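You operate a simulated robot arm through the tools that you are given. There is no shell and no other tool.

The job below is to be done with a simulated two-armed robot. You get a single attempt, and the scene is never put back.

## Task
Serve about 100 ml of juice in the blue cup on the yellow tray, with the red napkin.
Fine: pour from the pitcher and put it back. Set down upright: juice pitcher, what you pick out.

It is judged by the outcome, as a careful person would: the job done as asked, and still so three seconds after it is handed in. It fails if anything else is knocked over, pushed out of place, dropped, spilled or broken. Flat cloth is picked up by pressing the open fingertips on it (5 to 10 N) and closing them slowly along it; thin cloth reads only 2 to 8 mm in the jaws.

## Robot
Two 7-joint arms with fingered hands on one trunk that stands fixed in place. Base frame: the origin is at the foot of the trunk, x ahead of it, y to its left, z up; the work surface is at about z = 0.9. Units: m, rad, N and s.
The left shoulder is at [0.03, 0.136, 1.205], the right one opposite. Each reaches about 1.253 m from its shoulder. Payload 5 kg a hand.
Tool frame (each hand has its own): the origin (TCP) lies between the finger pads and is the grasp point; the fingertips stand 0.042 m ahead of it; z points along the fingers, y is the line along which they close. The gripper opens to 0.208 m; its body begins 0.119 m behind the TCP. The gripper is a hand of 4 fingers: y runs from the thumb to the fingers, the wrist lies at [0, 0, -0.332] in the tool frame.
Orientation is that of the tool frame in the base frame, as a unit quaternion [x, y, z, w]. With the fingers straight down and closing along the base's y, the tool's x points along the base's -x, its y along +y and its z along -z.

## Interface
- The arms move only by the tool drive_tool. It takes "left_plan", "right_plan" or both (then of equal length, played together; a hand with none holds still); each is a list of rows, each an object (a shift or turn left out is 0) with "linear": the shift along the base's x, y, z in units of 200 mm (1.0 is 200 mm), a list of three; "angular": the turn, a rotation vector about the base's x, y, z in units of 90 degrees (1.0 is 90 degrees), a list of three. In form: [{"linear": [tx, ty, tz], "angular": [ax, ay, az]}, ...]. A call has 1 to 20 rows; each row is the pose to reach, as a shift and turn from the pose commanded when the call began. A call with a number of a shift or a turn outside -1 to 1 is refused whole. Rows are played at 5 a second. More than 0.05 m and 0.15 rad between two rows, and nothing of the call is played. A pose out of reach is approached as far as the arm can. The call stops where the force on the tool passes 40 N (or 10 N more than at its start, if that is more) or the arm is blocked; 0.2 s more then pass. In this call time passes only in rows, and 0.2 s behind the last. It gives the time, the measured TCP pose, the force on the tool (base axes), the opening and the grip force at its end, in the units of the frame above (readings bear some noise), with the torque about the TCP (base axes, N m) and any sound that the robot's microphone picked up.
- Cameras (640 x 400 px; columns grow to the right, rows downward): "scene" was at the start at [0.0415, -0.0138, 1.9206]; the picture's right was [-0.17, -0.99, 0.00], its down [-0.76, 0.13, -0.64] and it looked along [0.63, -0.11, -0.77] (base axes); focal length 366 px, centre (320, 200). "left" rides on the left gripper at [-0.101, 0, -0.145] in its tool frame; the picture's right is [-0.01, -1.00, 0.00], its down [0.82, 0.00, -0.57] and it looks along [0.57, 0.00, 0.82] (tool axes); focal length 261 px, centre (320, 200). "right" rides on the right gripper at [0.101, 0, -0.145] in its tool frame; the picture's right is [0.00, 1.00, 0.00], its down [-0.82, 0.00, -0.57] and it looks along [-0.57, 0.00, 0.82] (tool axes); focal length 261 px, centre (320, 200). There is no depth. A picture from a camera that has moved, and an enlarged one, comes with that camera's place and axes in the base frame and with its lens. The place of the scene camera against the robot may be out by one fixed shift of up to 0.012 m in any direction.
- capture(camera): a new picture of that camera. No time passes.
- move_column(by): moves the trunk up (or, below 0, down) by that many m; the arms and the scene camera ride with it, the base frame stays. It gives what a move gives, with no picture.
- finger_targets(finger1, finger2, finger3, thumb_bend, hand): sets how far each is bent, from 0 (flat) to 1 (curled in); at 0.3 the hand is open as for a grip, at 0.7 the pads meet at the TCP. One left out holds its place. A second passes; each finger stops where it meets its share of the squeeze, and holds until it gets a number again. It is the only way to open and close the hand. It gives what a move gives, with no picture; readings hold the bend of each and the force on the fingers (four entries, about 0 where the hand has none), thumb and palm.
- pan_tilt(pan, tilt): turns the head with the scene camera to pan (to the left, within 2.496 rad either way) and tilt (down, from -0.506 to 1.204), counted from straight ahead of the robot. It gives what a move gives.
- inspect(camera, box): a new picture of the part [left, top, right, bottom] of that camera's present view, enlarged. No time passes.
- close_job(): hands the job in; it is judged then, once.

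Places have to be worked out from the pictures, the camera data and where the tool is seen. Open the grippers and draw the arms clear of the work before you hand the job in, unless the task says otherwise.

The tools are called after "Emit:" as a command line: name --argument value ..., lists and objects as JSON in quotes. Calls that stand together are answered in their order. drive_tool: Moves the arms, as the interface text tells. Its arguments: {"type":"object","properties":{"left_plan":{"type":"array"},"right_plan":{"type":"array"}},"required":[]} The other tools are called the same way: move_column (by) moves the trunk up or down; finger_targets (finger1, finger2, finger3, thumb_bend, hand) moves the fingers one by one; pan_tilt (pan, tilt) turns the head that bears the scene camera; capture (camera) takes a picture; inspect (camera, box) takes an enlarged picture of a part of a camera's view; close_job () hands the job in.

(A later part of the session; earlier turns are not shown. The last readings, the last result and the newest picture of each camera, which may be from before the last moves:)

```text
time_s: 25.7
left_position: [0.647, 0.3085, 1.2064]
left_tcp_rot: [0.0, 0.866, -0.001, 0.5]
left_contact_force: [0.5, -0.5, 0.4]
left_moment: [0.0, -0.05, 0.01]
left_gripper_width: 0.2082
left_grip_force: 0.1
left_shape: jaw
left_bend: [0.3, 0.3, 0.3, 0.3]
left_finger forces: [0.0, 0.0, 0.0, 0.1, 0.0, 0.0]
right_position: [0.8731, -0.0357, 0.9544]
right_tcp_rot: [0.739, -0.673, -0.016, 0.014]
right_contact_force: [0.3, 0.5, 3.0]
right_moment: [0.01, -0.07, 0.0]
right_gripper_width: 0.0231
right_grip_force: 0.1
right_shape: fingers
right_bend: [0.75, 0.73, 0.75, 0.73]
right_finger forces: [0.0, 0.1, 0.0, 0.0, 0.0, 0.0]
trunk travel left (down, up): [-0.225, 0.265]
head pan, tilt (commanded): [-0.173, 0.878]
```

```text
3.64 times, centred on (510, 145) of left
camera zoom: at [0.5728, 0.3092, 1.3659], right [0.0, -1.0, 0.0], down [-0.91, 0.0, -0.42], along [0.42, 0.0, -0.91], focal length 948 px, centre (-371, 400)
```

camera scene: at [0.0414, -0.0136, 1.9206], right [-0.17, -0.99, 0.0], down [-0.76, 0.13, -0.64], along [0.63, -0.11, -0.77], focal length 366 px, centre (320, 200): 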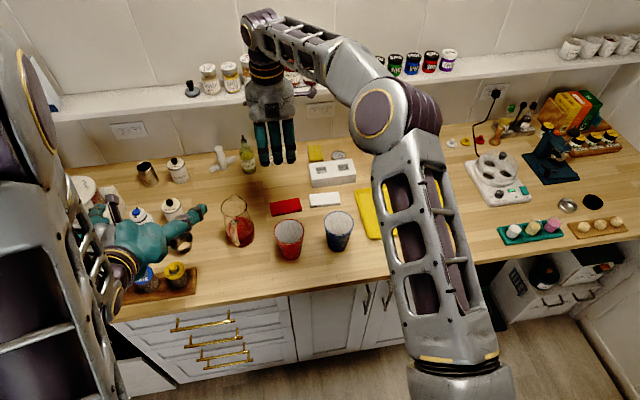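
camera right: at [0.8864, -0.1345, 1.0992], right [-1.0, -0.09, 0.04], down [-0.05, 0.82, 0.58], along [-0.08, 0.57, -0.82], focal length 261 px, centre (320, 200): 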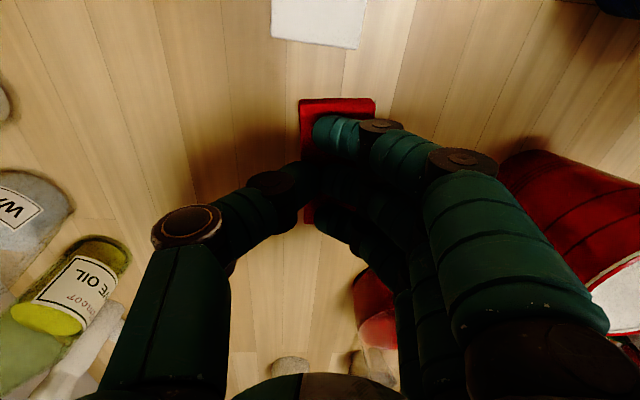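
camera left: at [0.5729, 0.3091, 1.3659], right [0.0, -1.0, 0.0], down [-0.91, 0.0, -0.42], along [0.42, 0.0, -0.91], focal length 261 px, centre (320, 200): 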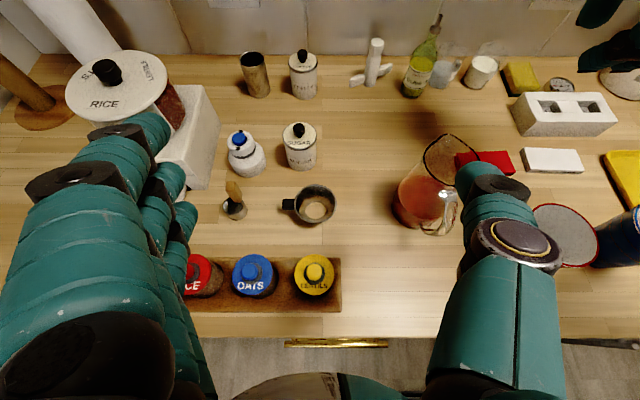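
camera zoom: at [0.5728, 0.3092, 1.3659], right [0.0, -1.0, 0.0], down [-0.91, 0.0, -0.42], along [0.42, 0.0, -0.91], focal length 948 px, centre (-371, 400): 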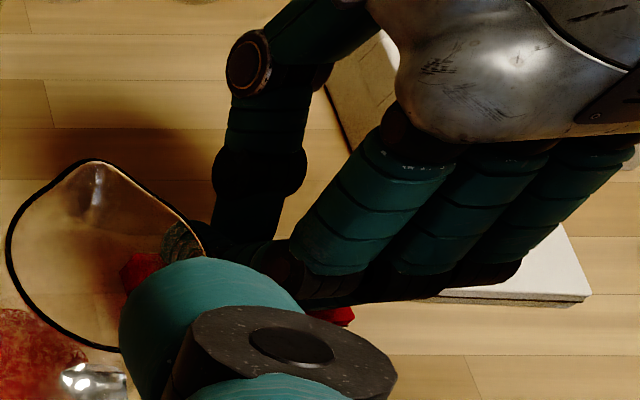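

The gap is 23 mm and the cloth isn't bunched yet; I keep following down and closing.

Emit:
drive_tool --right_plan '[{"linear": [0, 0, -0.006]}]'

Emit:
finger_targets --hand "right" --finger1 0.76 --finger2 0.76 --finger3 0.76 --thumb_bend 0.76

Emit:
drive_tool --right_plan '[{"linear": [0, 0, -0.006]}]'

Emit:
finger_targets --hand "right" --finger1 0.78 --finger2 0.78 --finger3 0.78 --thumb_bend 0.78

```text
time_s: 26.1
left_position: [0.6468, 0.3085, 1.2057]
left_tcp_rot: [-0.001, 0.866, 0.0, 0.5]
left_contact_force: [0.1, -0.2, -0.2]
left_moment: [0.0, 0.02, 0.0]
left_gripper_width: 0.208
left_grip_force: 0.1
left_shape: jaw
left_bend: [0.3, 0.3, 0.3, 0.3]
left_finger forces: [0.0, 0.0, 0.0, 0.0, 0.0, 0.0]
right_position: [0.8726, -0.0342, 0.9544]
right_tcp_rot: [0.74, -0.673, -0.015, 0.012]
right_contact_force: [1.4, 1.8, 8.4]
right_moment: [0.02, -0.07, -0.01]
right_gripper_width: 0.0234
right_grip_force: 0.1
right_shape: fingers
right_bend: [0.75, 0.74, 0.75, 0.73]
right_finger forces: [0.0, 0.1, 0.1, 0.0, 0.1, 0.0]
trunk travel left (down, up): [-0.225, 0.265]
head pan, tilt (commanded): [-0.173, 0.878]
```

```text
time_s: 27.1
left_position: [0.6468, 0.3085, 1.2051]
left_tcp_rot: [0.0, 0.866, -0.001, 0.499]
left_contact_force: [-0.2, -0.1, 0.0]
left_moment: [0.03, 0.0, 0.01]
left_gripper_width: 0.2077
left_grip_force: 0.1
left_shape: jaw
left_bend: [0.3, 0.3, 0.3, 0.3]
left_finger forces: [0.0, 0.0, 0.1, 0.0, 0.0, 0.1]
right_position: [0.8721, -0.0344, 0.9535]
right_tcp_rot: [0.74, -0.673, -0.015, 0.012]
right_contact_force: [3.7, 0.7, 7.4]
right_moment: [0.03, -0.25, 0.01]
right_gripper_width: 0.0229
right_grip_force: 0.0
right_shape: fingers
right_bend: [0.76, 0.74, 0.76, 0.74]
right_finger forces: [0.0, 0.1, 0.0, 0.0, 0.1, 0.0]
trunk travel left (down, up): [-0.225, 0.265]
head pan, tilt (commanded): [-0.173, 0.878]
```

```text
time_s: 27.5
left_position: [0.6469, 0.3082, 1.2062]
left_tcp_rot: [0.0, 0.866, 0.0, 0.5]
left_contact_force: [-0.8, -0.8, 1.2]
left_moment: [0.03, -0.04, 0.0]
left_gripper_width: 0.2081
left_grip_force: 0.0
left_shape: jaw
left_bend: [0.3, 0.3, 0.3, 0.3]
left_finger forces: [0.0, 0.0, 0.0, 0.1, 0.0, 0.0]
right_position: [0.8737, -0.0341, 0.9533]
right_tcp_rot: [0.74, -0.672, -0.015, 0.013]
right_contact_force: [5.9, 3.0, 14.4]
right_moment: [0.0, -0.27, 0.05]
right_gripper_width: 0.0226
right_grip_force: 12.4
right_shape: fingers
right_bend: [0.76, 0.75, 0.76, 0.74]
right_finger forces: [0.0, 0.0, 0.0, 0.0, 24.0, 0.1]
trunk travel left (down, up): [-0.225, 0.265]
head pan, tilt (commanded): [-0.173, 0.878]
```

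```text
time_s: 28.5
left_position: [0.6471, 0.3069, 1.2052]
left_tcp_rot: [0.0, 0.866, 0.0, 0.5]
left_contact_force: [-0.4, -0.3, 0.1]
left_moment: [0.03, -0.01, -0.03]
left_gripper_width: 0.208
left_grip_force: 0.0
left_shape: jaw
left_bend: [0.3, 0.3, 0.3, 0.3]
left_finger forces: [0.0, 0.0, 0.0, 0.0, 0.1, 0.0]
right_position: [0.8733, -0.0359, 0.9503]
right_tcp_rot: [0.74, -0.673, -0.017, 0.013]
right_contact_force: [0.2, 0.1, 2.0]
right_moment: [0.0, -0.04, -0.01]
right_gripper_width: 0.0228
right_grip_force: 0.0
right_shape: fingers
right_bend: [0.78, 0.77, 0.78, 0.75]
right_finger forces: [0.0, 0.0, 0.0, 0.0, 0.0, 0.0]
trunk travel left (down, up): [-0.225, 0.265]
head pan, tilt (commanded): [-0.173, 0.878]
```

Finger and thumb sensors read zero although 2 N comes from below and the gap reading no longer shrinks. I look closely at what's happening at the tips.

Emit:
inspect --camera "right" --box '[240, 70, 440, 270]'

Emit:
inspect --camera "scene" --box '[250, 150, 330, 230]'

Emit:
inspect --camera "left" --box '[440, 90, 580, 200]'

```text
2.00 times, centred on (340, 170) of right
camera zoom: at [0.8867, -0.135, 1.094], right [-1.0, -0.09, 0.04], down [-0.05, 0.82, 0.58], along [-0.08, 0.57, -0.82], focal length 521 px, centre (280, 260)
```

zoom: 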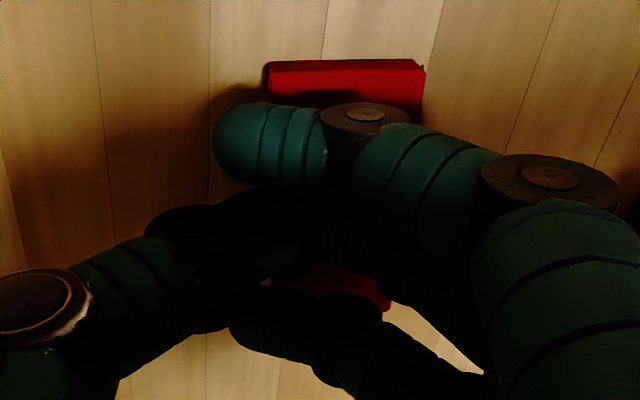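

```text
5.00 times, centred on (290, 190) of scene
camera zoom: at [0.0413, -0.0136, 1.9205], right [-0.17, -0.99, 0.0], down [-0.76, 0.13, -0.64], along [0.63, -0.11, -0.77], focal length 1828 px, centre (470, 250)
```

zoom: 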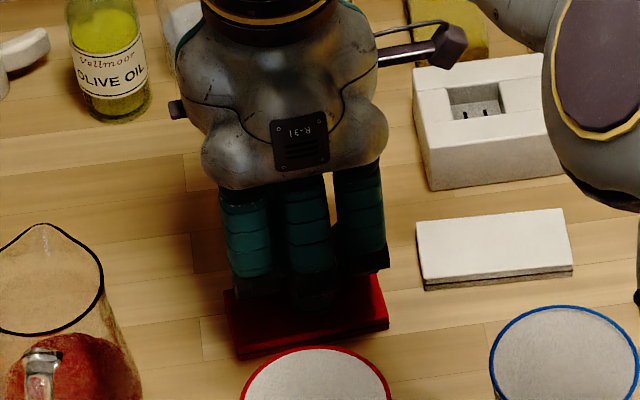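

```text
3.64 times, centred on (510, 145) of left
camera zoom: at [0.5728, 0.3091, 1.3659], right [0.0, -1.0, 0.0], down [-0.91, 0.0, -0.42], along [0.42, 0.0, -0.91], focal length 948 px, centre (-371, 400)
```

zoom: 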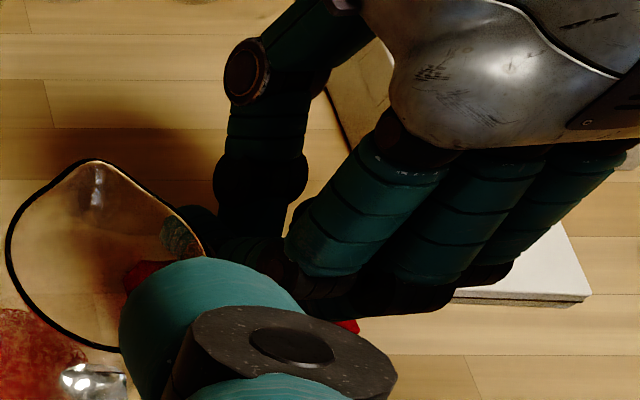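

The fingers curled above the cloth and only nudged the napkin about 1 cm toward me; it is about 9 mm thick and keeps its shape. I lift, reopen and relocate it.

Emit:
drive_tool --right_plan '[{"linear": [0, 0, 0.1]}, {"linear": [0, 0, 0.25]}]'

Emit:
finger_targets --hand "right" --finger1 0.58 --finger2 0.58 --finger3 0.58 --thumb_bend 0.58

Emit:
capture --camera "right"

Emit:
inspect --camera "scene" --box '[250, 150, 330, 230]'

```text
time_s: 29.1
left_position: [0.6465, 0.3082, 1.2056]
left_tcp_rot: [0.0, 0.866, 0.0, 0.499]
left_contact_force: [-0.2, 0.0, -0.6]
left_moment: [-0.01, -0.06, 0.02]
left_gripper_width: 0.2076
left_grip_force: 0.1
left_shape: jaw
left_bend: [0.3, 0.3, 0.3, 0.3]
left_finger forces: [0.1, 0.0, 0.1, 0.0, 0.0, 0.0]
right_position: [0.8716, -0.0363, 1.0033]
right_tcp_rot: [0.739, -0.673, -0.015, 0.013]
right_contact_force: [-1.3, 0.4, -0.2]
right_moment: [-0.07, -0.15, 0.03]
right_gripper_width: 0.0227
right_grip_force: 0.0
right_shape: fingers
right_bend: [0.78, 0.77, 0.78, 0.75]
right_finger forces: [0.0, 0.1, 0.0, 0.1, 0.0, 0.0]
trunk travel left (down, up): [-0.225, 0.265]
head pan, tilt (commanded): [-0.173, 0.878]
```

```text
time_s: 30.1
left_position: [0.6477, 0.3084, 1.2061]
left_tcp_rot: [-0.001, 0.866, 0.0, 0.5]
left_contact_force: [0.0, 0.5, 0.3]
left_moment: [-0.01, 0.0, 0.03]
left_gripper_width: 0.2079
left_grip_force: 0.0
left_shape: jaw
left_bend: [0.3, 0.3, 0.3, 0.3]
left_finger forces: [0.0, 0.0, 0.0, 0.0, 0.0, 0.0]
right_position: [0.8726, -0.037, 1.0021]
right_tcp_rot: [0.739, -0.673, -0.016, 0.013]
right_contact_force: [0.3, 0.4, 0.5]
right_moment: [0.02, 0.0, 0.0]
right_gripper_width: 0.0844
right_grip_force: 0.0
right_shape: fingers
right_bend: [0.57, 0.57, 0.57, 0.57]
right_finger forces: [0.0, 0.0, 0.1, 0.0, 0.0, 0.2]
trunk travel left (down, up): [-0.225, 0.265]
head pan, tilt (commanded): [-0.173, 0.878]
```

```text
taken
camera right: at [0.8871, -0.1364, 1.1453], right [-1.0, -0.09, 0.04], down [-0.05, 0.82, 0.58], along [-0.08, 0.57, -0.82], focal length 261 px, centre (320, 200)
```

right: 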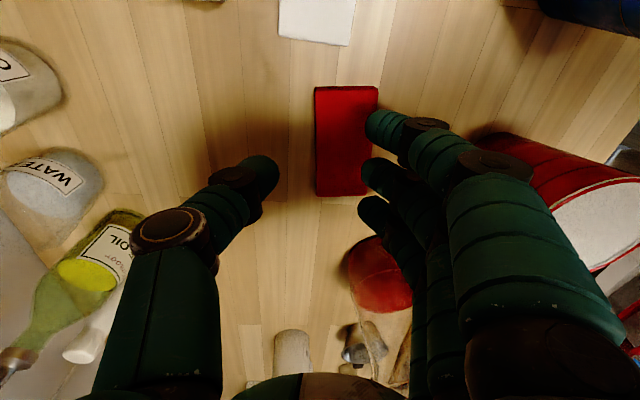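

```text
5.00 times, centred on (290, 190) of scene
camera zoom: at [0.0416, -0.0136, 1.9206], right [-0.17, -0.99, 0.0], down [-0.76, 0.13, -0.64], along [0.63, -0.11, -0.77], focal length 1828 px, centre (470, 250)
```

zoom: 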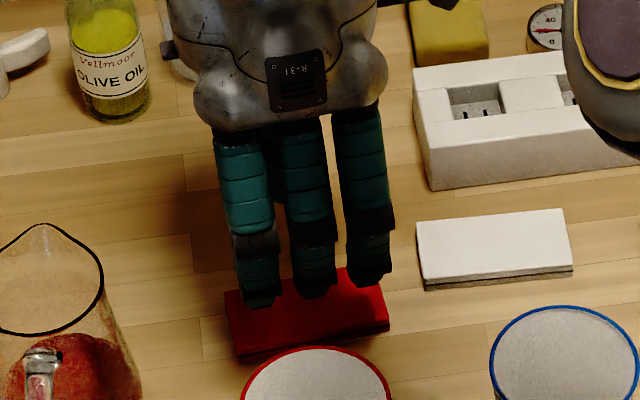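

The napkin now centres on (0.844, -0.037), yaw ~8°. I'll straddle its long sides instead: align over it with the fingers 73 mm apart inside, and lower so the tips go down beside its edges.

Emit:
drive_tool --right_plan '[{"linear": [-0.05, -0.01, 0], "angular": [0, 0, 0.01]}, {"linear": [-0.1, -0.02, 0], "angular": [0, 0, 0.02]}, {"linear": [-0.135, -0.025, -0.03], "angular": [0, 0, 0.03]}, {"linear": [-0.135, -0.025, -0.08], "angular": [0, 0, 0.03]}, {"linear": [-0.135, -0.025, -0.13], "angular": [0, 0, 0.03]}]'

Emit:
capture --camera "right"

Emit:
inspect --camera "left" --box '[440, 90, 580, 200]'

```text
time_s: 31.3
left_position: [0.6475, 0.3084, 1.2054]
left_tcp_rot: [0.0, 0.866, 0.0, 0.5]
left_contact_force: [0.3, -0.2, -0.8]
left_moment: [-0.02, 0.01, 0.01]
left_gripper_width: 0.2078
left_grip_force: 0.0
left_shape: jaw
left_bend: [0.3, 0.3, 0.3, 0.3]
left_finger forces: [0.1, 0.0, 0.0, 0.0, 0.0, 0.0]
right_position: [0.8459, -0.0404, 0.9767]
right_tcp_rot: [0.755, -0.656, -0.014, 0.012]
right_contact_force: [0.6, 0.5, -0.2]
right_moment: [0.0, -0.01, 0.01]
right_gripper_width: 0.0845
right_grip_force: 0.1
right_shape: fingers
right_bend: [0.57, 0.57, 0.57, 0.57]
right_finger forces: [0.0, 0.1, 0.1, 0.0, 0.0, 0.0]
trunk travel left (down, up): [-0.225, 0.265]
head pan, tilt (commanded): [-0.173, 0.878]
```

```text
taken
camera right: at [0.8647, -0.1394, 1.1188], right [-0.99, -0.14, 0.04], down [-0.09, 0.81, 0.58], along [-0.11, 0.57, -0.82], focal length 261 px, centre (320, 200)
```

right: 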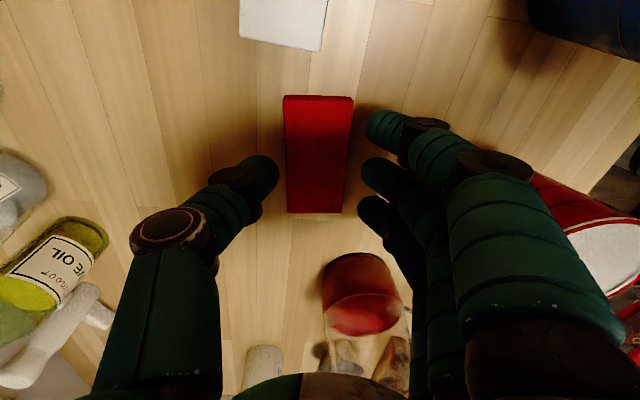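

```text
3.64 times, centred on (510, 145) of left
camera zoom: at [0.5731, 0.3091, 1.3659], right [0.0, -1.0, 0.0], down [-0.91, 0.0, -0.42], along [0.42, 0.0, -0.91], focal length 948 px, centre (-371, 400)
```

zoom: 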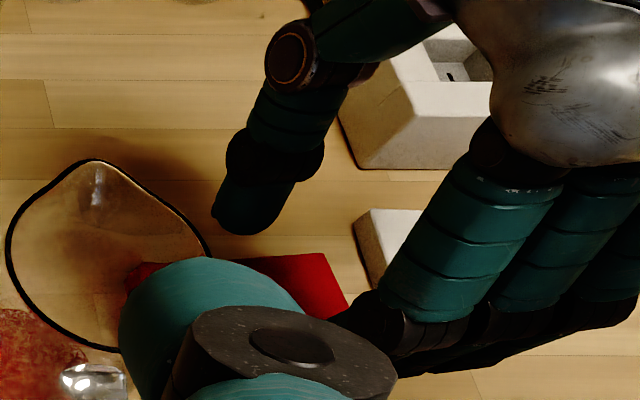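

Both tips clear the edges on each side. I lower step by step until the tips touch the table.

Emit:
drive_tool --right_plan '[{"linear": [0, 0, -0.03]}, {"linear": [0, 0, -0.055]}, {"linear": [0, 0, -0.07]}]'

Emit:
drive_tool --right_plan '[{"linear": [0, 0, -0.01]}, {"linear": [0, 0, -0.015]}]'

Emit:
inspect --camera "left" --box '[440, 90, 580, 200]'

Emit:
inspect --camera "scene" --box '[250, 150, 330, 230]'

```text
time_s: 32.1
left_position: [0.6484, 0.3079, 1.2057]
left_tcp_rot: [0.0, 0.866, -0.001, 0.5]
left_contact_force: [0.1, 0.5, -0.3]
left_moment: [0.0, 0.04, 0.0]
left_gripper_width: 0.2078
left_grip_force: 0.0
left_shape: jaw
left_bend: [0.3, 0.3, 0.3, 0.3]
left_finger forces: [0.0, 0.0, 0.1, 0.1, 0.1, 0.0]
right_position: [0.8452, -0.0401, 0.9607]
right_tcp_rot: [0.756, -0.655, -0.016, 0.013]
right_contact_force: [-0.2, -0.1, 0.0]
right_moment: [-0.01, 0.04, 0.01]
right_gripper_width: 0.0846
right_grip_force: 0.1
right_shape: fingers
right_bend: [0.57, 0.57, 0.57, 0.57]
right_finger forces: [0.0, 0.0, 0.1, 0.1, 0.0, 0.0]
trunk travel left (down, up): [-0.225, 0.265]
head pan, tilt (commanded): [-0.173, 0.878]
```

```text
time_s: 32.7
left_position: [0.6482, 0.3085, 1.2054]
left_tcp_rot: [0.0, 0.866, 0.0, 0.5]
left_contact_force: [-0.4, -0.2, -1.0]
left_moment: [0.01, 0.06, -0.05]
left_gripper_width: 0.2079
left_grip_force: 0.2
left_shape: jaw
left_bend: [0.3, 0.3, 0.3, 0.3]
left_finger forces: [0.0, 0.1, 0.0, 0.1, 0.0, 0.0]
right_position: [0.8449, -0.0399, 0.9594]
right_tcp_rot: [0.756, -0.655, -0.015, 0.013]
right_contact_force: [-0.5, 0.6, 0.6]
right_moment: [0.02, 0.0, 0.01]
right_gripper_width: 0.0846
right_grip_force: 0.1
right_shape: fingers
right_bend: [0.57, 0.57, 0.57, 0.57]
right_finger forces: [0.0, 0.0, 0.0, 0.1, 0.1, 0.0]
trunk travel left (down, up): [-0.225, 0.265]
head pan, tilt (commanded): [-0.173, 0.878]
```

```text
3.64 times, centred on (510, 145) of left
camera zoom: at [0.5729, 0.3091, 1.3659], right [0.0, -1.0, 0.0], down [-0.91, 0.0, -0.42], along [0.42, 0.0, -0.91], focal length 948 px, centre (-371, 400)
```

zoom: 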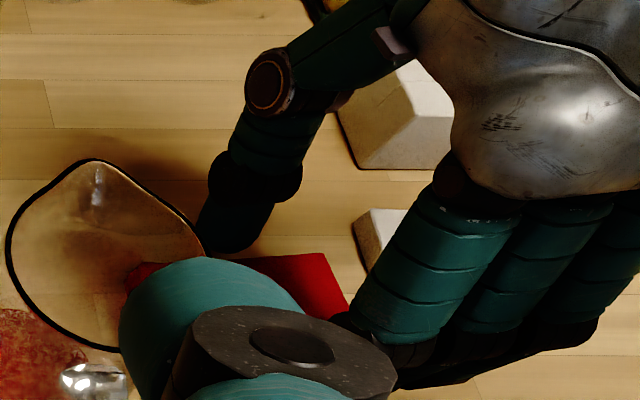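

```text
5.00 times, centred on (290, 190) of scene
camera zoom: at [0.0414, -0.0136, 1.9206], right [-0.17, -0.99, 0.0], down [-0.76, 0.13, -0.64], along [0.63, -0.11, -0.77], focal length 1828 px, centre (470, 250)
```

zoom: 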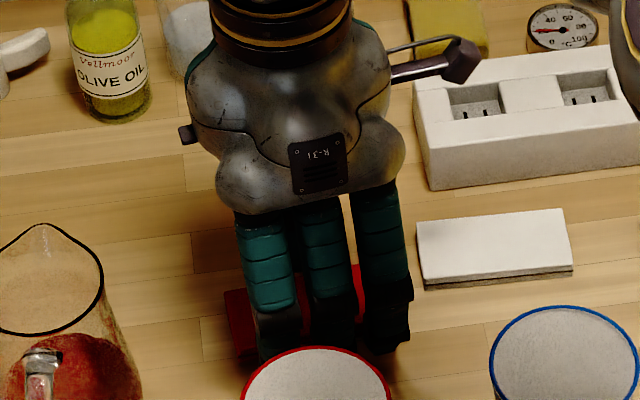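

No contact yet at 0.959; I continue lowering in 1 mm steps.

Emit:
drive_tool --right_plan '[{"linear": [0, 0, -0.01]}, {"linear": [0, 0, -0.015]}, {"linear": [0, 0, -0.02]}]'

Emit:
drive_tool --right_plan '[{"linear": [0, 0, -0.007]}, {"linear": [0, 0, -0.014]}]'

```text
time_s: 33.5
left_position: [0.6463, 0.3084, 1.2053]
left_tcp_rot: [0.0, 0.866, -0.001, 0.5]
left_contact_force: [0.1, 0.4, -1.0]
left_moment: [0.01, -0.04, -0.02]
left_gripper_width: 0.2078
left_grip_force: 0.1
left_shape: jaw
left_bend: [0.3, 0.3, 0.3, 0.3]
left_finger forces: [0.1, 0.1, 0.0, 0.0, 0.0, 0.0]
right_position: [0.8452, -0.0393, 0.955]
right_tcp_rot: [0.755, -0.655, -0.015, 0.013]
right_contact_force: [0.0, -0.3, 1.4]
right_moment: [-0.04, -0.03, -0.02]
right_gripper_width: 0.0847
right_grip_force: 0.2
right_shape: fingers
right_bend: [0.57, 0.57, 0.57, 0.57]
right_finger forces: [0.1, 0.0, 0.0, 0.1, 0.8, 0.0]
trunk travel left (down, up): [-0.225, 0.265]
head pan, tilt (commanded): [-0.173, 0.878]
```

```text
time_s: 34.1
left_position: [0.648, 0.3087, 1.2067]
left_tcp_rot: [-0.001, 0.866, 0.0, 0.5]
left_contact_force: [1.0, 0.1, 0.2]
left_moment: [0.0, 0.01, 0.0]
left_gripper_width: 0.2078
left_grip_force: 0.0
left_shape: jaw
left_bend: [0.3, 0.3, 0.3, 0.3]
left_finger forces: [0.0, 0.0, 0.1, 0.0, 0.0, 0.1]
right_position: [0.8456, -0.0389, 0.9545]
right_tcp_rot: [0.755, -0.656, -0.014, 0.012]
right_contact_force: [0.5, 0.7, 14.2]
right_moment: [0.04, -0.78, -0.01]
right_gripper_width: 0.0837
right_grip_force: 7.5
right_shape: fingers
right_bend: [0.57, 0.57, 0.57, 0.57]
right_finger forces: [0.0, 0.0, 0.1, 0.0, 15.0, 0.1]
trunk travel left (down, up): [-0.225, 0.265]
head pan, tilt (commanded): [-0.173, 0.878]
```

The thumb rests on the table (15 N) while fingers don't yet. I raise 3 mm, remove the ~1.7° tilt and lower again.

Emit:
drive_tool --right_plan '[{"linear": [0, 0, 0.015]}, {"linear": [0, 0, 0.015], "angular": [0, -0.018, 0]}, {"linear": [0, 0, 0.006], "angular": [0, -0.018, 0]}]'

Emit:
drive_tool --right_plan '[{"linear": [0, 0, -0.005]}]'

```text
time_s: 34.9
left_position: [0.6473, 0.3093, 1.2056]
left_tcp_rot: [-0.001, 0.866, 0.001, 0.5]
left_contact_force: [0.2, 0.7, -0.4]
left_moment: [0.01, -0.04, 0.02]
left_gripper_width: 0.2076
left_grip_force: 0.1
left_shape: jaw
left_bend: [0.3, 0.3, 0.3, 0.3]
left_finger forces: [0.1, 0.0, 0.0, 0.0, 0.1, 0.0]
right_position: [0.8435, -0.0399, 0.9536]
right_tcp_rot: [0.756, -0.655, -0.005, 0.005]
right_contact_force: [-0.1, -0.6, 1.0]
right_moment: [-0.03, -0.01, 0.03]
right_gripper_width: 0.0847
right_grip_force: 1.0
right_shape: fingers
right_bend: [0.57, 0.57, 0.57, 0.57]
right_finger forces: [0.0, 0.0, 0.0, 0.0, 1.2, 0.1]
trunk travel left (down, up): [-0.225, 0.265]
head pan, tilt (commanded): [-0.173, 0.878]
```

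```text
time_s: 35.3
left_position: [0.6465, 0.3075, 1.2055]
left_tcp_rot: [0.0, 0.866, -0.001, 0.5]
left_contact_force: [0.3, 0.5, -0.3]
left_moment: [-0.01, 0.01, -0.01]
left_gripper_width: 0.2077
left_grip_force: 0.1
left_shape: jaw
left_bend: [0.3, 0.3, 0.3, 0.3]
left_finger forces: [0.1, 0.0, 0.0, 0.0, 0.1, 0.1]
right_position: [0.8461, -0.0401, 0.9523]
right_tcp_rot: [0.755, -0.656, -0.004, 0.004]
right_contact_force: [-0.9, -0.8, 5.3]
right_moment: [-0.06, -0.25, -0.07]
right_gripper_width: 0.0839
right_grip_force: 3.1
right_shape: fingers
right_bend: [0.57, 0.57, 0.57, 0.57]
right_finger forces: [0.0, 0.0, 0.0, 0.0, 5.7, 0.1]
trunk travel left (down, up): [-0.225, 0.265]
head pan, tilt (commanded): [-0.173, 0.878]
```

Good: thumb on the table with ~5 N and fingers almost there. I close in steps, following down between.

Emit:
finger_targets --hand "right" --finger1 0.6 --finger2 0.6 --finger3 0.6 --thumb_bend 0.59

Emit:
drive_tool --right_plan '[{"linear": [0, 0, -0.005]}, {"linear": [0, 0, -0.008]}]'

Emit:
inspect --camera "right" --box '[240, 70, 440, 270]'

```text
time_s: 36.3
left_position: [0.6483, 0.3076, 1.2051]
left_tcp_rot: [0.001, 0.866, -0.001, 0.5]
left_contact_force: [-0.3, 0.4, 0.1]
left_moment: [0.03, 0.01, 0.04]
left_gripper_width: 0.2082
left_grip_force: 0.0
left_shape: jaw
left_bend: [0.3, 0.3, 0.3, 0.3]
left_finger forces: [0.1, 0.1, 0.0, 0.1, 0.1, 0.0]
right_position: [0.8461, -0.0398, 0.9532]
right_tcp_rot: [0.756, -0.655, -0.004, 0.003]
right_contact_force: [2.2, 0.3, 4.1]
right_moment: [0.05, -0.23, -0.03]
right_gripper_width: 0.0753
right_grip_force: 3.1
right_shape: fingers
right_bend: [0.6, 0.6, 0.6, 0.59]
right_finger forces: [0.3, 0.1, 0.0, 0.0, 4.8, 0.0]
trunk travel left (down, up): [-0.225, 0.265]
head pan, tilt (commanded): [-0.173, 0.878]
```

```text
time_s: 36.9
left_position: [0.6471, 0.3082, 1.2049]
left_tcp_rot: [0.0, 0.866, -0.001, 0.5]
left_contact_force: [-0.6, -0.1, 0.5]
left_moment: [0.03, 0.01, 0.01]
left_gripper_width: 0.2076
left_grip_force: 0.1
left_shape: jaw
left_bend: [0.3, 0.3, 0.3, 0.3]
left_finger forces: [0.0, 0.0, 0.1, 0.0, 0.0, 0.0]
right_position: [0.8461, -0.0392, 0.9521]
right_tcp_rot: [0.755, -0.655, -0.004, 0.003]
right_contact_force: [1.2, -1.4, 13.1]
right_moment: [0.03, -0.66, -0.1]
right_gripper_width: 0.0754
right_grip_force: 6.7
right_shape: fingers
right_bend: [0.6, 0.6, 0.6, 0.59]
right_finger forces: [0.3, 0.2, 0.1, 0.0, 12.9, 0.0]
trunk travel left (down, up): [-0.225, 0.265]
head pan, tilt (commanded): [-0.173, 0.878]
```

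```text
2.00 times, centred on (340, 170) of right
camera zoom: at [0.8605, -0.139, 1.0956], right [-0.99, -0.14, 0.01], down [-0.11, 0.81, 0.57], along [-0.09, 0.57, -0.82], focal length 521 px, centre (280, 260)
```

zoom: 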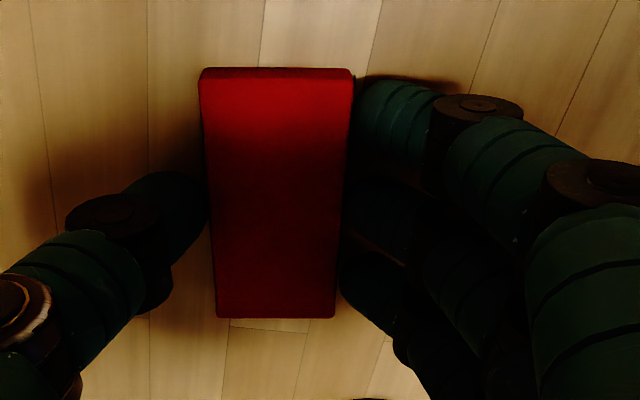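

All three fingers sit right beside the -x edge and the thumb at the +x edge. I ease off the table and close to squeeze the edges.

Emit:
drive_tool --right_plan '[{"linear": [0, 0, 0.009]}]'

Emit:
finger_targets --hand "right" --finger1 0.62 --finger2 0.62 --finger3 0.62 --thumb_bend 0.62

Emit:
inspect --camera "right" --box '[240, 70, 440, 270]'

```text
time_s: 37.3
left_position: [0.6472, 0.3085, 1.2064]
left_tcp_rot: [-0.001, 0.866, 0.0, 0.501]
left_contact_force: [-1.2, 0.2, 0.5]
left_moment: [0.03, -0.02, 0.03]
left_gripper_width: 0.2082
left_grip_force: 0.1
left_shape: jaw
left_bend: [0.3, 0.3, 0.3, 0.3]
left_finger forces: [0.0, 0.1, 0.1, 0.0, 0.0, 0.0]
right_position: [0.8461, -0.0407, 0.9528]
right_tcp_rot: [0.756, -0.655, -0.005, 0.004]
right_contact_force: [1.6, -0.6, 8.6]
right_moment: [0.05, -0.52, -0.02]
right_gripper_width: 0.0755
right_grip_force: 4.5
right_shape: fingers
right_bend: [0.6, 0.6, 0.6, 0.59]
right_finger forces: [0.3, 0.1, 0.0, 0.1, 9.2, 0.0]
trunk travel left (down, up): [-0.225, 0.265]
head pan, tilt (commanded): [-0.173, 0.878]
```

```text
time_s: 38.3
left_position: [0.6465, 0.3087, 1.2059]
left_tcp_rot: [-0.001, 0.866, 0.0, 0.5]
left_contact_force: [-0.1, 0.0, 0.5]
left_moment: [-0.01, 0.0, -0.01]
left_gripper_width: 0.2078
left_grip_force: 0.0
left_shape: jaw
left_bend: [0.3, 0.3, 0.3, 0.3]
left_finger forces: [0.0, 0.1, 0.1, 0.0, 0.1, 0.1]
right_position: [0.8453, -0.0404, 0.9518]
right_tcp_rot: [0.755, -0.655, -0.004, 0.004]
right_contact_force: [0.8, 1.0, 4.8]
right_moment: [0.04, -0.17, 0.09]
right_gripper_width: 0.0725
right_grip_force: 7.7
right_shape: fingers
right_bend: [0.6, 0.61, 0.61, 0.61]
right_finger forces: [2.4, 2.1, 2.0, 0.0, 9.6, 0.0]
trunk travel left (down, up): [-0.225, 0.265]
head pan, tilt (commanded): [-0.173, 0.878]
```

```text
2.00 times, centred on (340, 170) of right
camera zoom: at [0.8606, -0.1391, 1.0954], right [-0.99, -0.14, 0.01], down [-0.11, 0.81, 0.57], along [-0.09, 0.57, -0.82], focal length 521 px, centre (280, 260)
```

zoom: 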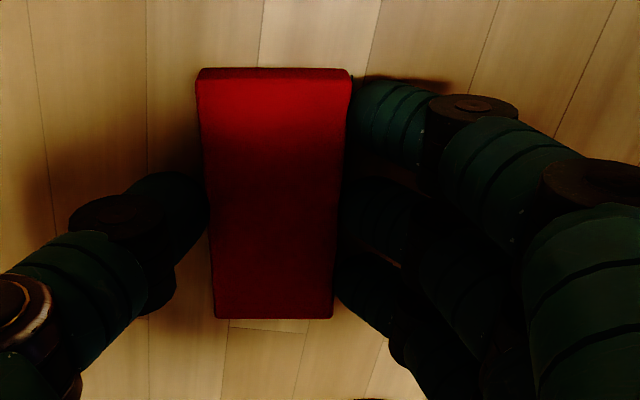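

All three fingers (≈2 N each) and the thumb contact the edges. I squeeze a bit more, then lift a few cm slowly.

Emit:
finger_targets --hand "right" --finger1 0.66 --finger2 0.66 --finger3 0.66 --thumb_bend 0.65

Emit:
drive_tool --right_plan '[{"linear": [0, 0, 0.01]}, {"linear": [0, 0, 0.03]}, {"linear": [0, 0, 0.06]}, {"linear": [0, 0, 0.1]}]'

Emit:
capture --camera "right"

Emit:
inspect --camera "left" --box '[440, 90, 580, 200]'

Emit:
inspect --camera "scene" --box '[250, 150, 330, 230]'

```text
time_s: 39.3
left_position: [0.6469, 0.3085, 1.2064]
left_tcp_rot: [-0.001, 0.866, 0.0, 0.5]
left_contact_force: [0.5, 0.7, -0.8]
left_moment: [0.02, 0.0, -0.01]
left_gripper_width: 0.2079
left_grip_force: 0.0
left_shape: jaw
left_bend: [0.3, 0.3, 0.3, 0.3]
left_finger forces: [0.0, 0.0, 0.0, 0.1, 0.0, 0.0]
right_position: [0.8453, -0.0393, 0.9528]
right_tcp_rot: [0.755, -0.656, -0.004, 0.004]
right_contact_force: [-1.4, 0.0, 2.9]
right_moment: [0.02, -0.02, -0.02]
right_gripper_width: 0.0713
right_grip_force: 18.3
right_shape: fingers
right_bend: [0.61, 0.62, 0.62, 0.62]
right_finger forces: [6.5, 6.2, 6.0, 0.0, 17.5, 0.0]
trunk travel left (down, up): [-0.225, 0.265]
head pan, tilt (commanded): [-0.173, 0.878]
```

```text
time_s: 40.3
left_position: [0.6466, 0.3068, 1.2056]
left_tcp_rot: [0.0, 0.866, -0.001, 0.5]
left_contact_force: [0.2, -0.5, 0.1]
left_moment: [-0.01, -0.01, 0.0]
left_gripper_width: 0.2077
left_grip_force: 0.0
left_shape: jaw
left_bend: [0.3, 0.3, 0.3, 0.3]
left_finger forces: [0.0, 0.0, 0.0, 0.0, 0.1, 0.0]
right_position: [0.8453, -0.0409, 0.9722]
right_tcp_rot: [0.755, -0.656, -0.004, 0.004]
right_contact_force: [-0.4, 0.8, 0.1]
right_moment: [-0.04, -0.05, -0.05]
right_gripper_width: 0.0712
right_grip_force: 17.5
right_shape: fingers
right_bend: [0.62, 0.62, 0.62, 0.62]
right_finger forces: [6.1, 5.9, 5.6, 0.0, 17.2, 0.0]
trunk travel left (down, up): [-0.225, 0.265]
head pan, tilt (commanded): [-0.173, 0.878]
```

```text
taken
camera right: at [0.8601, -0.1396, 1.1155], right [-0.99, -0.14, 0.01], down [-0.11, 0.81, 0.57], along [-0.09, 0.57, -0.82], focal length 261 px, centre (320, 200)
```

right: 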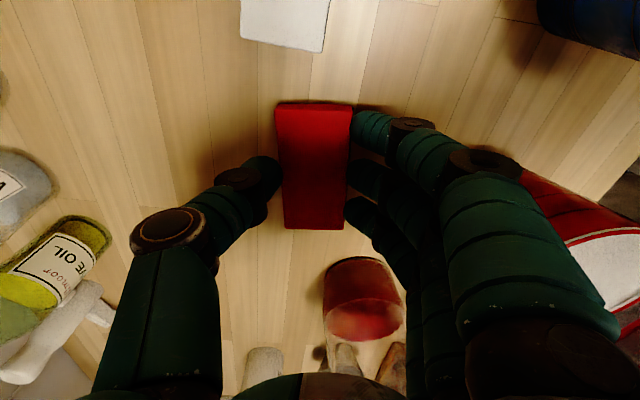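

```text
3.64 times, centred on (510, 145) of left
camera zoom: at [0.5726, 0.3091, 1.3661], right [0.0, -1.0, 0.0], down [-0.91, 0.0, -0.42], along [0.42, 0.0, -0.91], focal length 948 px, centre (-371, 400)
```

zoom: 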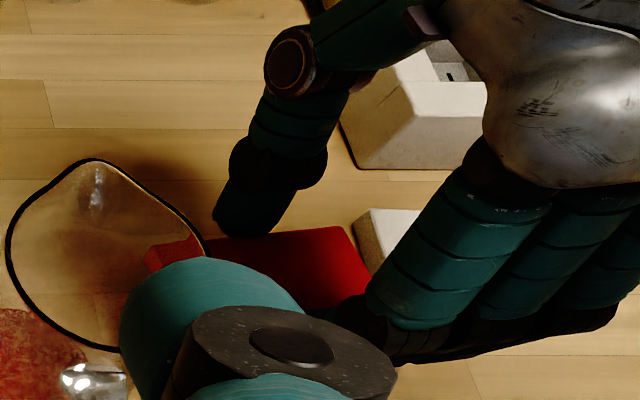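

```text
5.00 times, centred on (290, 190) of scene
camera zoom: at [0.041, -0.0136, 1.9206], right [-0.17, -0.99, 0.0], down [-0.76, 0.13, -0.64], along [0.63, -0.11, -0.77], focal length 1828 px, centre (470, 250)
```

zoom: 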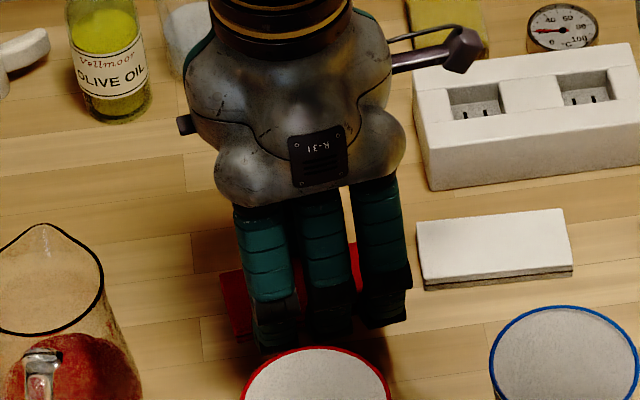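

The napkin is held firmly (17 N). I lift it to z≈1.13 and carry it to the right toward the tray.

Emit:
drive_tool --right_plan '[{"linear": [0, 0, 0.2]}, {"linear": [0, 0, 0.4]}, {"linear": [0, 0, 0.6]}, {"linear": [0, 0, 0.8]}, {"linear": [-0.03, -0.15, 0.8]}, {"linear": [-0.06, -0.32, 0.8]}, {"linear": [-0.09, -0.5, 0.8]}, {"linear": [-0.12, -0.7, 0.8]}, {"linear": [-0.15, -0.88, 0.8]}, {"linear": [-0.15, -1.0, 0.8]}]'

Emit:
drive_tool --right_plan '[{"linear": [-0.02, -0.15, 0], "angular": [0, 0, -0.01]}, {"linear": [-0.04, -0.35, 0], "angular": [0, 0, -0.03]}, {"linear": [-0.06, -0.55, 0], "angular": [0, 0, -0.05]}, {"linear": [-0.08, -0.75, 0], "angular": [0, 0, -0.07]}, {"linear": [-0.1, -0.95, 0], "angular": [0, 0, -0.087]}, {"linear": [-0.1, -1.0, 0], "angular": [0, 0, -0.087]}]'

Emit:
capture --camera "right"

Emit:
capture --camera "scene"

```text
time_s: 42.5
left_position: [0.648, 0.3074, 1.2059]
left_tcp_rot: [0.0, 0.866, 0.0, 0.5]
left_contact_force: [0.6, 0.0, -0.8]
left_moment: [0.06, 0.05, 0.08]
left_gripper_width: 0.2079
left_grip_force: 0.1
left_shape: jaw
left_bend: [0.3, 0.3, 0.3, 0.3]
left_finger forces: [0.0, 0.0, 0.1, 0.1, 0.0, 0.0]
right_position: [0.8162, -0.2403, 1.1331]
right_tcp_rot: [0.756, -0.655, -0.005, 0.003]
right_contact_force: [-0.2, 0.8, 0.1]
right_moment: [-0.02, 0.0, 0.01]
right_gripper_width: 0.0713
right_grip_force: 17.0
right_shape: fingers
right_bend: [0.62, 0.62, 0.62, 0.62]
right_finger forces: [6.0, 5.8, 5.5, 0.0, 16.8, 0.0]
trunk travel left (down, up): [-0.225, 0.265]
head pan, tilt (commanded): [-0.173, 0.878]
```

```text
time_s: 43.9
left_position: [0.6484, 0.3084, 1.2048]
left_tcp_rot: [0.0, 0.866, -0.001, 0.501]
left_contact_force: [-0.1, 0.0, 0.1]
left_moment: [0.0, -0.02, 0.02]
left_gripper_width: 0.208
left_grip_force: 0.0
left_shape: jaw
left_bend: [0.3, 0.3, 0.3, 0.3]
left_finger forces: [0.1, 0.1, 0.0, 0.0, 0.0, 0.0]
right_position: [0.7945, -0.4387, 1.1335]
right_tcp_rot: [0.709, -0.705, -0.004, 0.004]
right_contact_force: [0.7, 0.4, 0.6]
right_moment: [-0.18, 0.07, 0.02]
right_gripper_width: 0.0713
right_grip_force: 17.4
right_shape: fingers
right_bend: [0.62, 0.62, 0.62, 0.62]
right_finger forces: [6.0, 5.8, 5.4, 0.1, 16.9, 0.1]
trunk travel left (down, up): [-0.225, 0.265]
head pan, tilt (commanded): [-0.173, 0.878]
```

```text
taken
camera right: at [0.7958, -0.5394, 1.2754], right [-1.0, 0.0, 0.01], down [0.01, 0.82, 0.57], along [-0.01, 0.57, -0.82], focal length 261 px, centre (320, 200)
```

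right: 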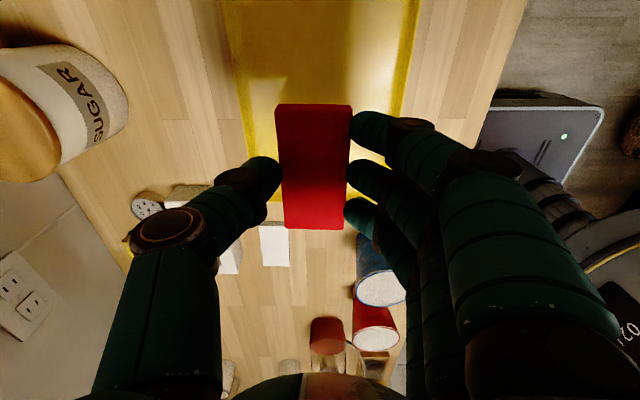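

```text
taken
camera scene: at [0.0417, -0.0139, 1.9205], right [-0.17, -0.99, 0.0], down [-0.76, 0.13, -0.64], along [0.63, -0.11, -0.77], focal length 366 px, centre (320, 200)
```

scene: 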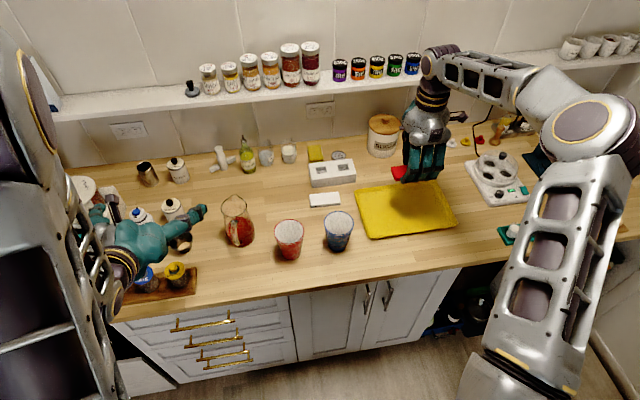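

Over the tray with the napkin secure. I move to y≈-0.518 and descend toward the tray floor.

Emit:
drive_tool --right_plan '[{"linear": [0, -0.2, 0]}, {"linear": [0, -0.4, 0]}, {"linear": [0, -0.4, -0.2]}, {"linear": [0, -0.4, -0.4]}, {"linear": [0, -0.4, -0.6]}, {"linear": [0, -0.4, -0.75]}, {"linear": [0, -0.4, -0.8]}]'

Emit:
capture --camera "right"

Emit:
inspect --camera "scene" --box '[340, 120, 480, 240]'

```text
time_s: 45.5
left_position: [0.6472, 0.3076, 1.2061]
left_tcp_rot: [-0.001, 0.866, 0.0, 0.5]
left_contact_force: [0.5, 0.1, 0.0]
left_moment: [-0.01, 0.0, 0.03]
left_gripper_width: 0.2076
left_grip_force: 0.0
left_shape: jaw
left_bend: [0.3, 0.3, 0.3, 0.3]
left_finger forces: [0.0, 0.0, 0.1, 0.1, 0.1, 0.0]
right_position: [0.7949, -0.5191, 0.9723]
right_tcp_rot: [0.709, -0.705, -0.004, 0.002]
right_contact_force: [0.4, -1.0, 0.4]
right_moment: [0.0, -0.01, -0.01]
right_gripper_width: 0.071
right_grip_force: 17.1
right_shape: fingers
right_bend: [0.62, 0.62, 0.62, 0.62]
right_finger forces: [6.0, 5.7, 5.5, 0.0, 16.8, 0.1]
trunk travel left (down, up): [-0.225, 0.265]
head pan, tilt (commanded): [-0.173, 0.878]
```

```text
taken
camera right: at [0.7977, -0.6191, 1.1152], right [-1.0, 0.0, 0.01], down [0.01, 0.82, 0.57], along [-0.01, 0.57, -0.82], focal length 261 px, centre (320, 200)
```

right: 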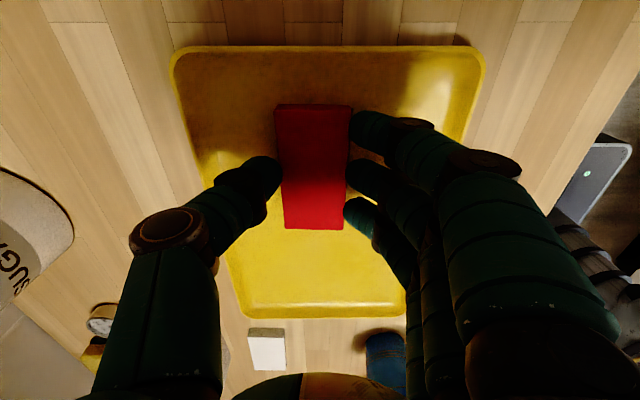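

```text
3.33 times, centred on (410, 180) of scene
camera zoom: at [0.0413, -0.0137, 1.9206], right [-0.17, -0.99, 0.0], down [-0.76, 0.13, -0.64], along [0.63, -0.11, -0.77], focal length 1218 px, centre (20, 267)
```

zoom: 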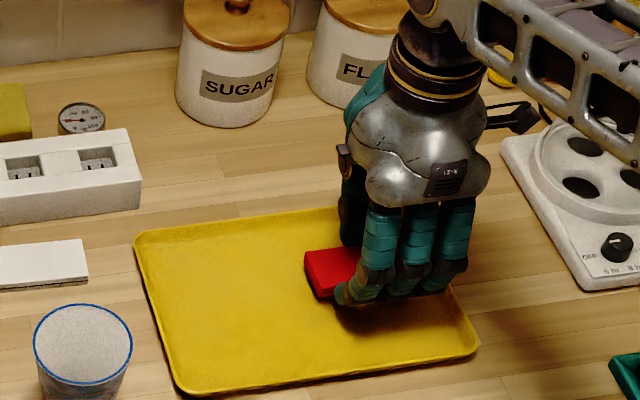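

Napkin hovers well inside the tray's right half. I lower in small steps until it touches the tray floor.

Emit:
drive_tool --right_plan '[{"linear": [0, 0, -0.02]}, {"linear": [0, 0, -0.035]}, {"linear": [0, 0, -0.045]}]'

Emit:
drive_tool --right_plan '[{"linear": [0, 0, -0.007]}, {"linear": [0, 0, -0.014]}]'

```text
time_s: 46.3
left_position: [0.6477, 0.307, 1.2045]
left_tcp_rot: [0.0, 0.866, -0.001, 0.499]
left_contact_force: [0.0, -0.4, 0.0]
left_moment: [0.01, 0.01, 0.02]
left_gripper_width: 0.2079
left_grip_force: 0.0
left_shape: jaw
left_bend: [0.3, 0.3, 0.3, 0.3]
left_finger forces: [0.1, 0.0, 0.0, 0.0, 0.2, 0.0]
right_position: [0.7968, -0.52, 0.9625]
right_tcp_rot: [0.709, -0.705, -0.004, 0.004]
right_contact_force: [0.7, 0.1, -0.5]
right_moment: [0.05, 0.03, -0.01]
right_gripper_width: 0.071
right_grip_force: 17.6
right_shape: fingers
right_bend: [0.62, 0.62, 0.62, 0.62]
right_finger forces: [6.0, 5.8, 5.5, 0.0, 16.8, 0.1]
trunk travel left (down, up): [-0.225, 0.265]
head pan, tilt (commanded): [-0.173, 0.878]
```

```text
time_s: 46.9
left_position: [0.6474, 0.3074, 1.2053]
left_tcp_rot: [0.0, 0.866, -0.001, 0.5]
left_contact_force: [-0.8, 0.0, -0.1]
left_moment: [0.0, 0.03, -0.04]
left_gripper_width: 0.208
left_grip_force: 0.1
left_shape: jaw
left_bend: [0.3, 0.3, 0.3, 0.3]
left_finger forces: [0.0, 0.0, 0.1, 0.1, 0.0, 0.0]
right_position: [0.7956, -0.5195, 0.9602]
right_tcp_rot: [0.709, -0.705, -0.005, 0.002]
right_contact_force: [-0.5, -0.3, -0.8]
right_moment: [-0.02, -0.03, 0.0]
right_gripper_width: 0.071
right_grip_force: 17.3
right_shape: fingers
right_bend: [0.62, 0.62, 0.62, 0.62]
right_finger forces: [6.0, 5.7, 5.4, 0.0, 16.8, 0.0]
trunk travel left (down, up): [-0.225, 0.265]
head pan, tilt (commanded): [-0.173, 0.878]
```

No contact yet at 0.960; I continue in about 1 mm increments.

Emit:
drive_tool --right_plan '[{"linear": [0, 0, -0.006]}, {"linear": [0, 0, -0.012]}]'

Emit:
drive_tool --right_plan '[{"linear": [0, 0, -0.005]}, {"linear": [0, 0, -0.008]}]'

```text
time_s: 47.5
left_position: [0.6477, 0.3066, 1.2058]
left_tcp_rot: [0.0, 0.866, 0.0, 0.5]
left_contact_force: [-0.3, -0.5, 0.1]
left_moment: [-0.01, 0.01, 0.03]
left_gripper_width: 0.2079
left_grip_force: 0.0
left_shape: jaw
left_bend: [0.3, 0.3, 0.3, 0.3]
left_finger forces: [0.0, 0.0, 0.0, 0.0, 0.1, 0.1]
right_position: [0.7949, -0.5201, 0.9584]
right_tcp_rot: [0.709, -0.705, -0.004, 0.003]
right_contact_force: [0.1, 0.7, -0.7]
right_moment: [-0.02, -0.01, 0.03]
right_gripper_width: 0.0713
right_grip_force: 16.7
right_shape: fingers
right_bend: [0.62, 0.62, 0.62, 0.62]
right_finger forces: [6.1, 5.7, 5.4, 0.1, 16.9, 0.0]
trunk travel left (down, up): [-0.225, 0.265]
head pan, tilt (commanded): [-0.173, 0.878]
```

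```text
time_s: 48.1
left_position: [0.6466, 0.3078, 1.2054]
left_tcp_rot: [0.0, 0.866, 0.0, 0.5]
left_contact_force: [-0.6, 0.1, -0.3]
left_moment: [0.01, 0.01, 0.0]
left_gripper_width: 0.2077
left_grip_force: 0.1
left_shape: jaw
left_bend: [0.3, 0.3, 0.3, 0.3]
left_finger forces: [0.1, 0.0, 0.1, 0.1, 0.1, 0.0]
right_position: [0.7956, -0.5198, 0.9568]
right_tcp_rot: [0.709, -0.705, -0.004, 0.003]
right_contact_force: [-1.3, -0.6, 3.5]
right_moment: [0.03, -0.11, -0.01]
right_gripper_width: 0.0711
right_grip_force: 18.1
right_shape: fingers
right_bend: [0.62, 0.62, 0.62, 0.62]
right_finger forces: [6.4, 6.2, 5.9, 0.0, 17.8, 0.0]
trunk travel left (down, up): [-0.225, 0.265]
head pan, tilt (commanded): [-0.173, 0.878]
```

Contact at 3.5 N: napkin is on the tray floor (≈0.904). I open gently, lifting slightly as the tips extend when opening.

Emit:
finger_targets --hand "right" --finger1 0.605 --finger2 0.605 --finger3 0.605 --thumb_bend 0.605

Emit:
drive_tool --right_plan '[{"linear": [0, 0, 0.01]}]'

Emit:
finger_targets --hand "right" --finger1 0.57 --finger2 0.57 --finger3 0.57 --thumb_bend 0.57

Emit:
capture --camera "right"

```text
time_s: 49.1
left_position: [0.6477, 0.3087, 1.2046]
left_tcp_rot: [-0.001, 0.866, 0.0, 0.501]
left_contact_force: [0.5, -0.1, 0.0]
left_moment: [0.02, -0.03, 0.0]
left_gripper_width: 0.2079
left_grip_force: 0.0
left_shape: jaw
left_bend: [0.3, 0.3, 0.3, 0.3]
left_finger forces: [0.0, 0.0, 0.0, 0.0, 0.0, 0.0]
right_position: [0.7957, -0.5192, 0.9571]
right_tcp_rot: [0.709, -0.705, -0.004, 0.003]
right_contact_force: [1.6, 0.3, 4.9]
right_moment: [-0.01, -0.22, -0.03]
right_gripper_width: 0.0742
right_grip_force: 3.8
right_shape: fingers
right_bend: [0.6, 0.6, 0.6, 0.6]
right_finger forces: [0.7, 0.6, 0.4, 0.1, 5.6, 0.1]
trunk travel left (down, up): [-0.225, 0.265]
head pan, tilt (commanded): [-0.173, 0.878]
```

```text
time_s: 49.5
left_position: [0.6473, 0.3084, 1.206]
left_tcp_rot: [0.0, 0.866, 0.0, 0.5]
left_contact_force: [0.4, -0.1, 0.1]
left_moment: [-0.01, 0.04, -0.03]
left_gripper_width: 0.2077
left_grip_force: 0.0
left_shape: jaw
left_bend: [0.3, 0.3, 0.3, 0.3]
left_finger forces: [0.0, 0.0, 0.0, 0.1, 0.1, 0.0]
right_position: [0.7957, -0.5208, 0.9577]
right_tcp_rot: [0.709, -0.705, -0.004, 0.004]
right_contact_force: [0.1, -0.5, 0.1]
right_moment: [0.0, 0.04, 0.03]
right_gripper_width: 0.0742
right_grip_force: 1.7
right_shape: fingers
right_bend: [0.6, 0.6, 0.6, 0.6]
right_finger forces: [0.8, 0.6, 0.5, 0.0, 1.9, 0.0]
trunk travel left (down, up): [-0.225, 0.265]
head pan, tilt (commanded): [-0.173, 0.878]
```

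```text
time_s: 50.5
left_position: [0.647, 0.3079, 1.2065]
left_tcp_rot: [-0.001, 0.866, 0.0, 0.5]
left_contact_force: [0.7, 1.2, -0.7]
left_moment: [0.01, -0.04, 0.02]
left_gripper_width: 0.208
left_grip_force: 0.0
left_shape: jaw
left_bend: [0.3, 0.3, 0.3, 0.3]
left_finger forces: [0.1, 0.0, 0.0, 0.0, 0.0, 0.0]
right_position: [0.7954, -0.5197, 0.9587]
right_tcp_rot: [0.709, -0.705, -0.004, 0.004]
right_contact_force: [0.4, 0.0, 0.3]
right_moment: [0.01, 0.02, 0.0]
right_gripper_width: 0.0895
right_grip_force: 0.0
right_shape: fingers
right_bend: [0.56, 0.56, 0.56, 0.56]
right_finger forces: [0.0, 0.0, 0.0, 0.0, 0.1, 0.1]
trunk travel left (down, up): [-0.225, 0.265]
head pan, tilt (commanded): [-0.173, 0.878]
```

```text
taken
camera right: at [0.797, -0.6203, 1.1014], right [-1.0, 0.0, 0.01], down [0.01, 0.82, 0.57], along [-0.01, 0.57, -0.82], focal length 261 px, centre (320, 200)
```

right: 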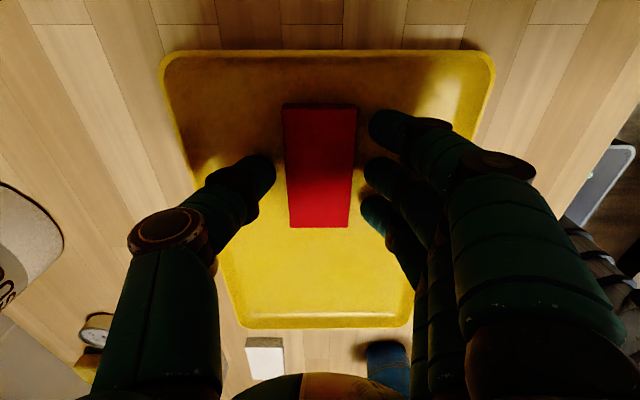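

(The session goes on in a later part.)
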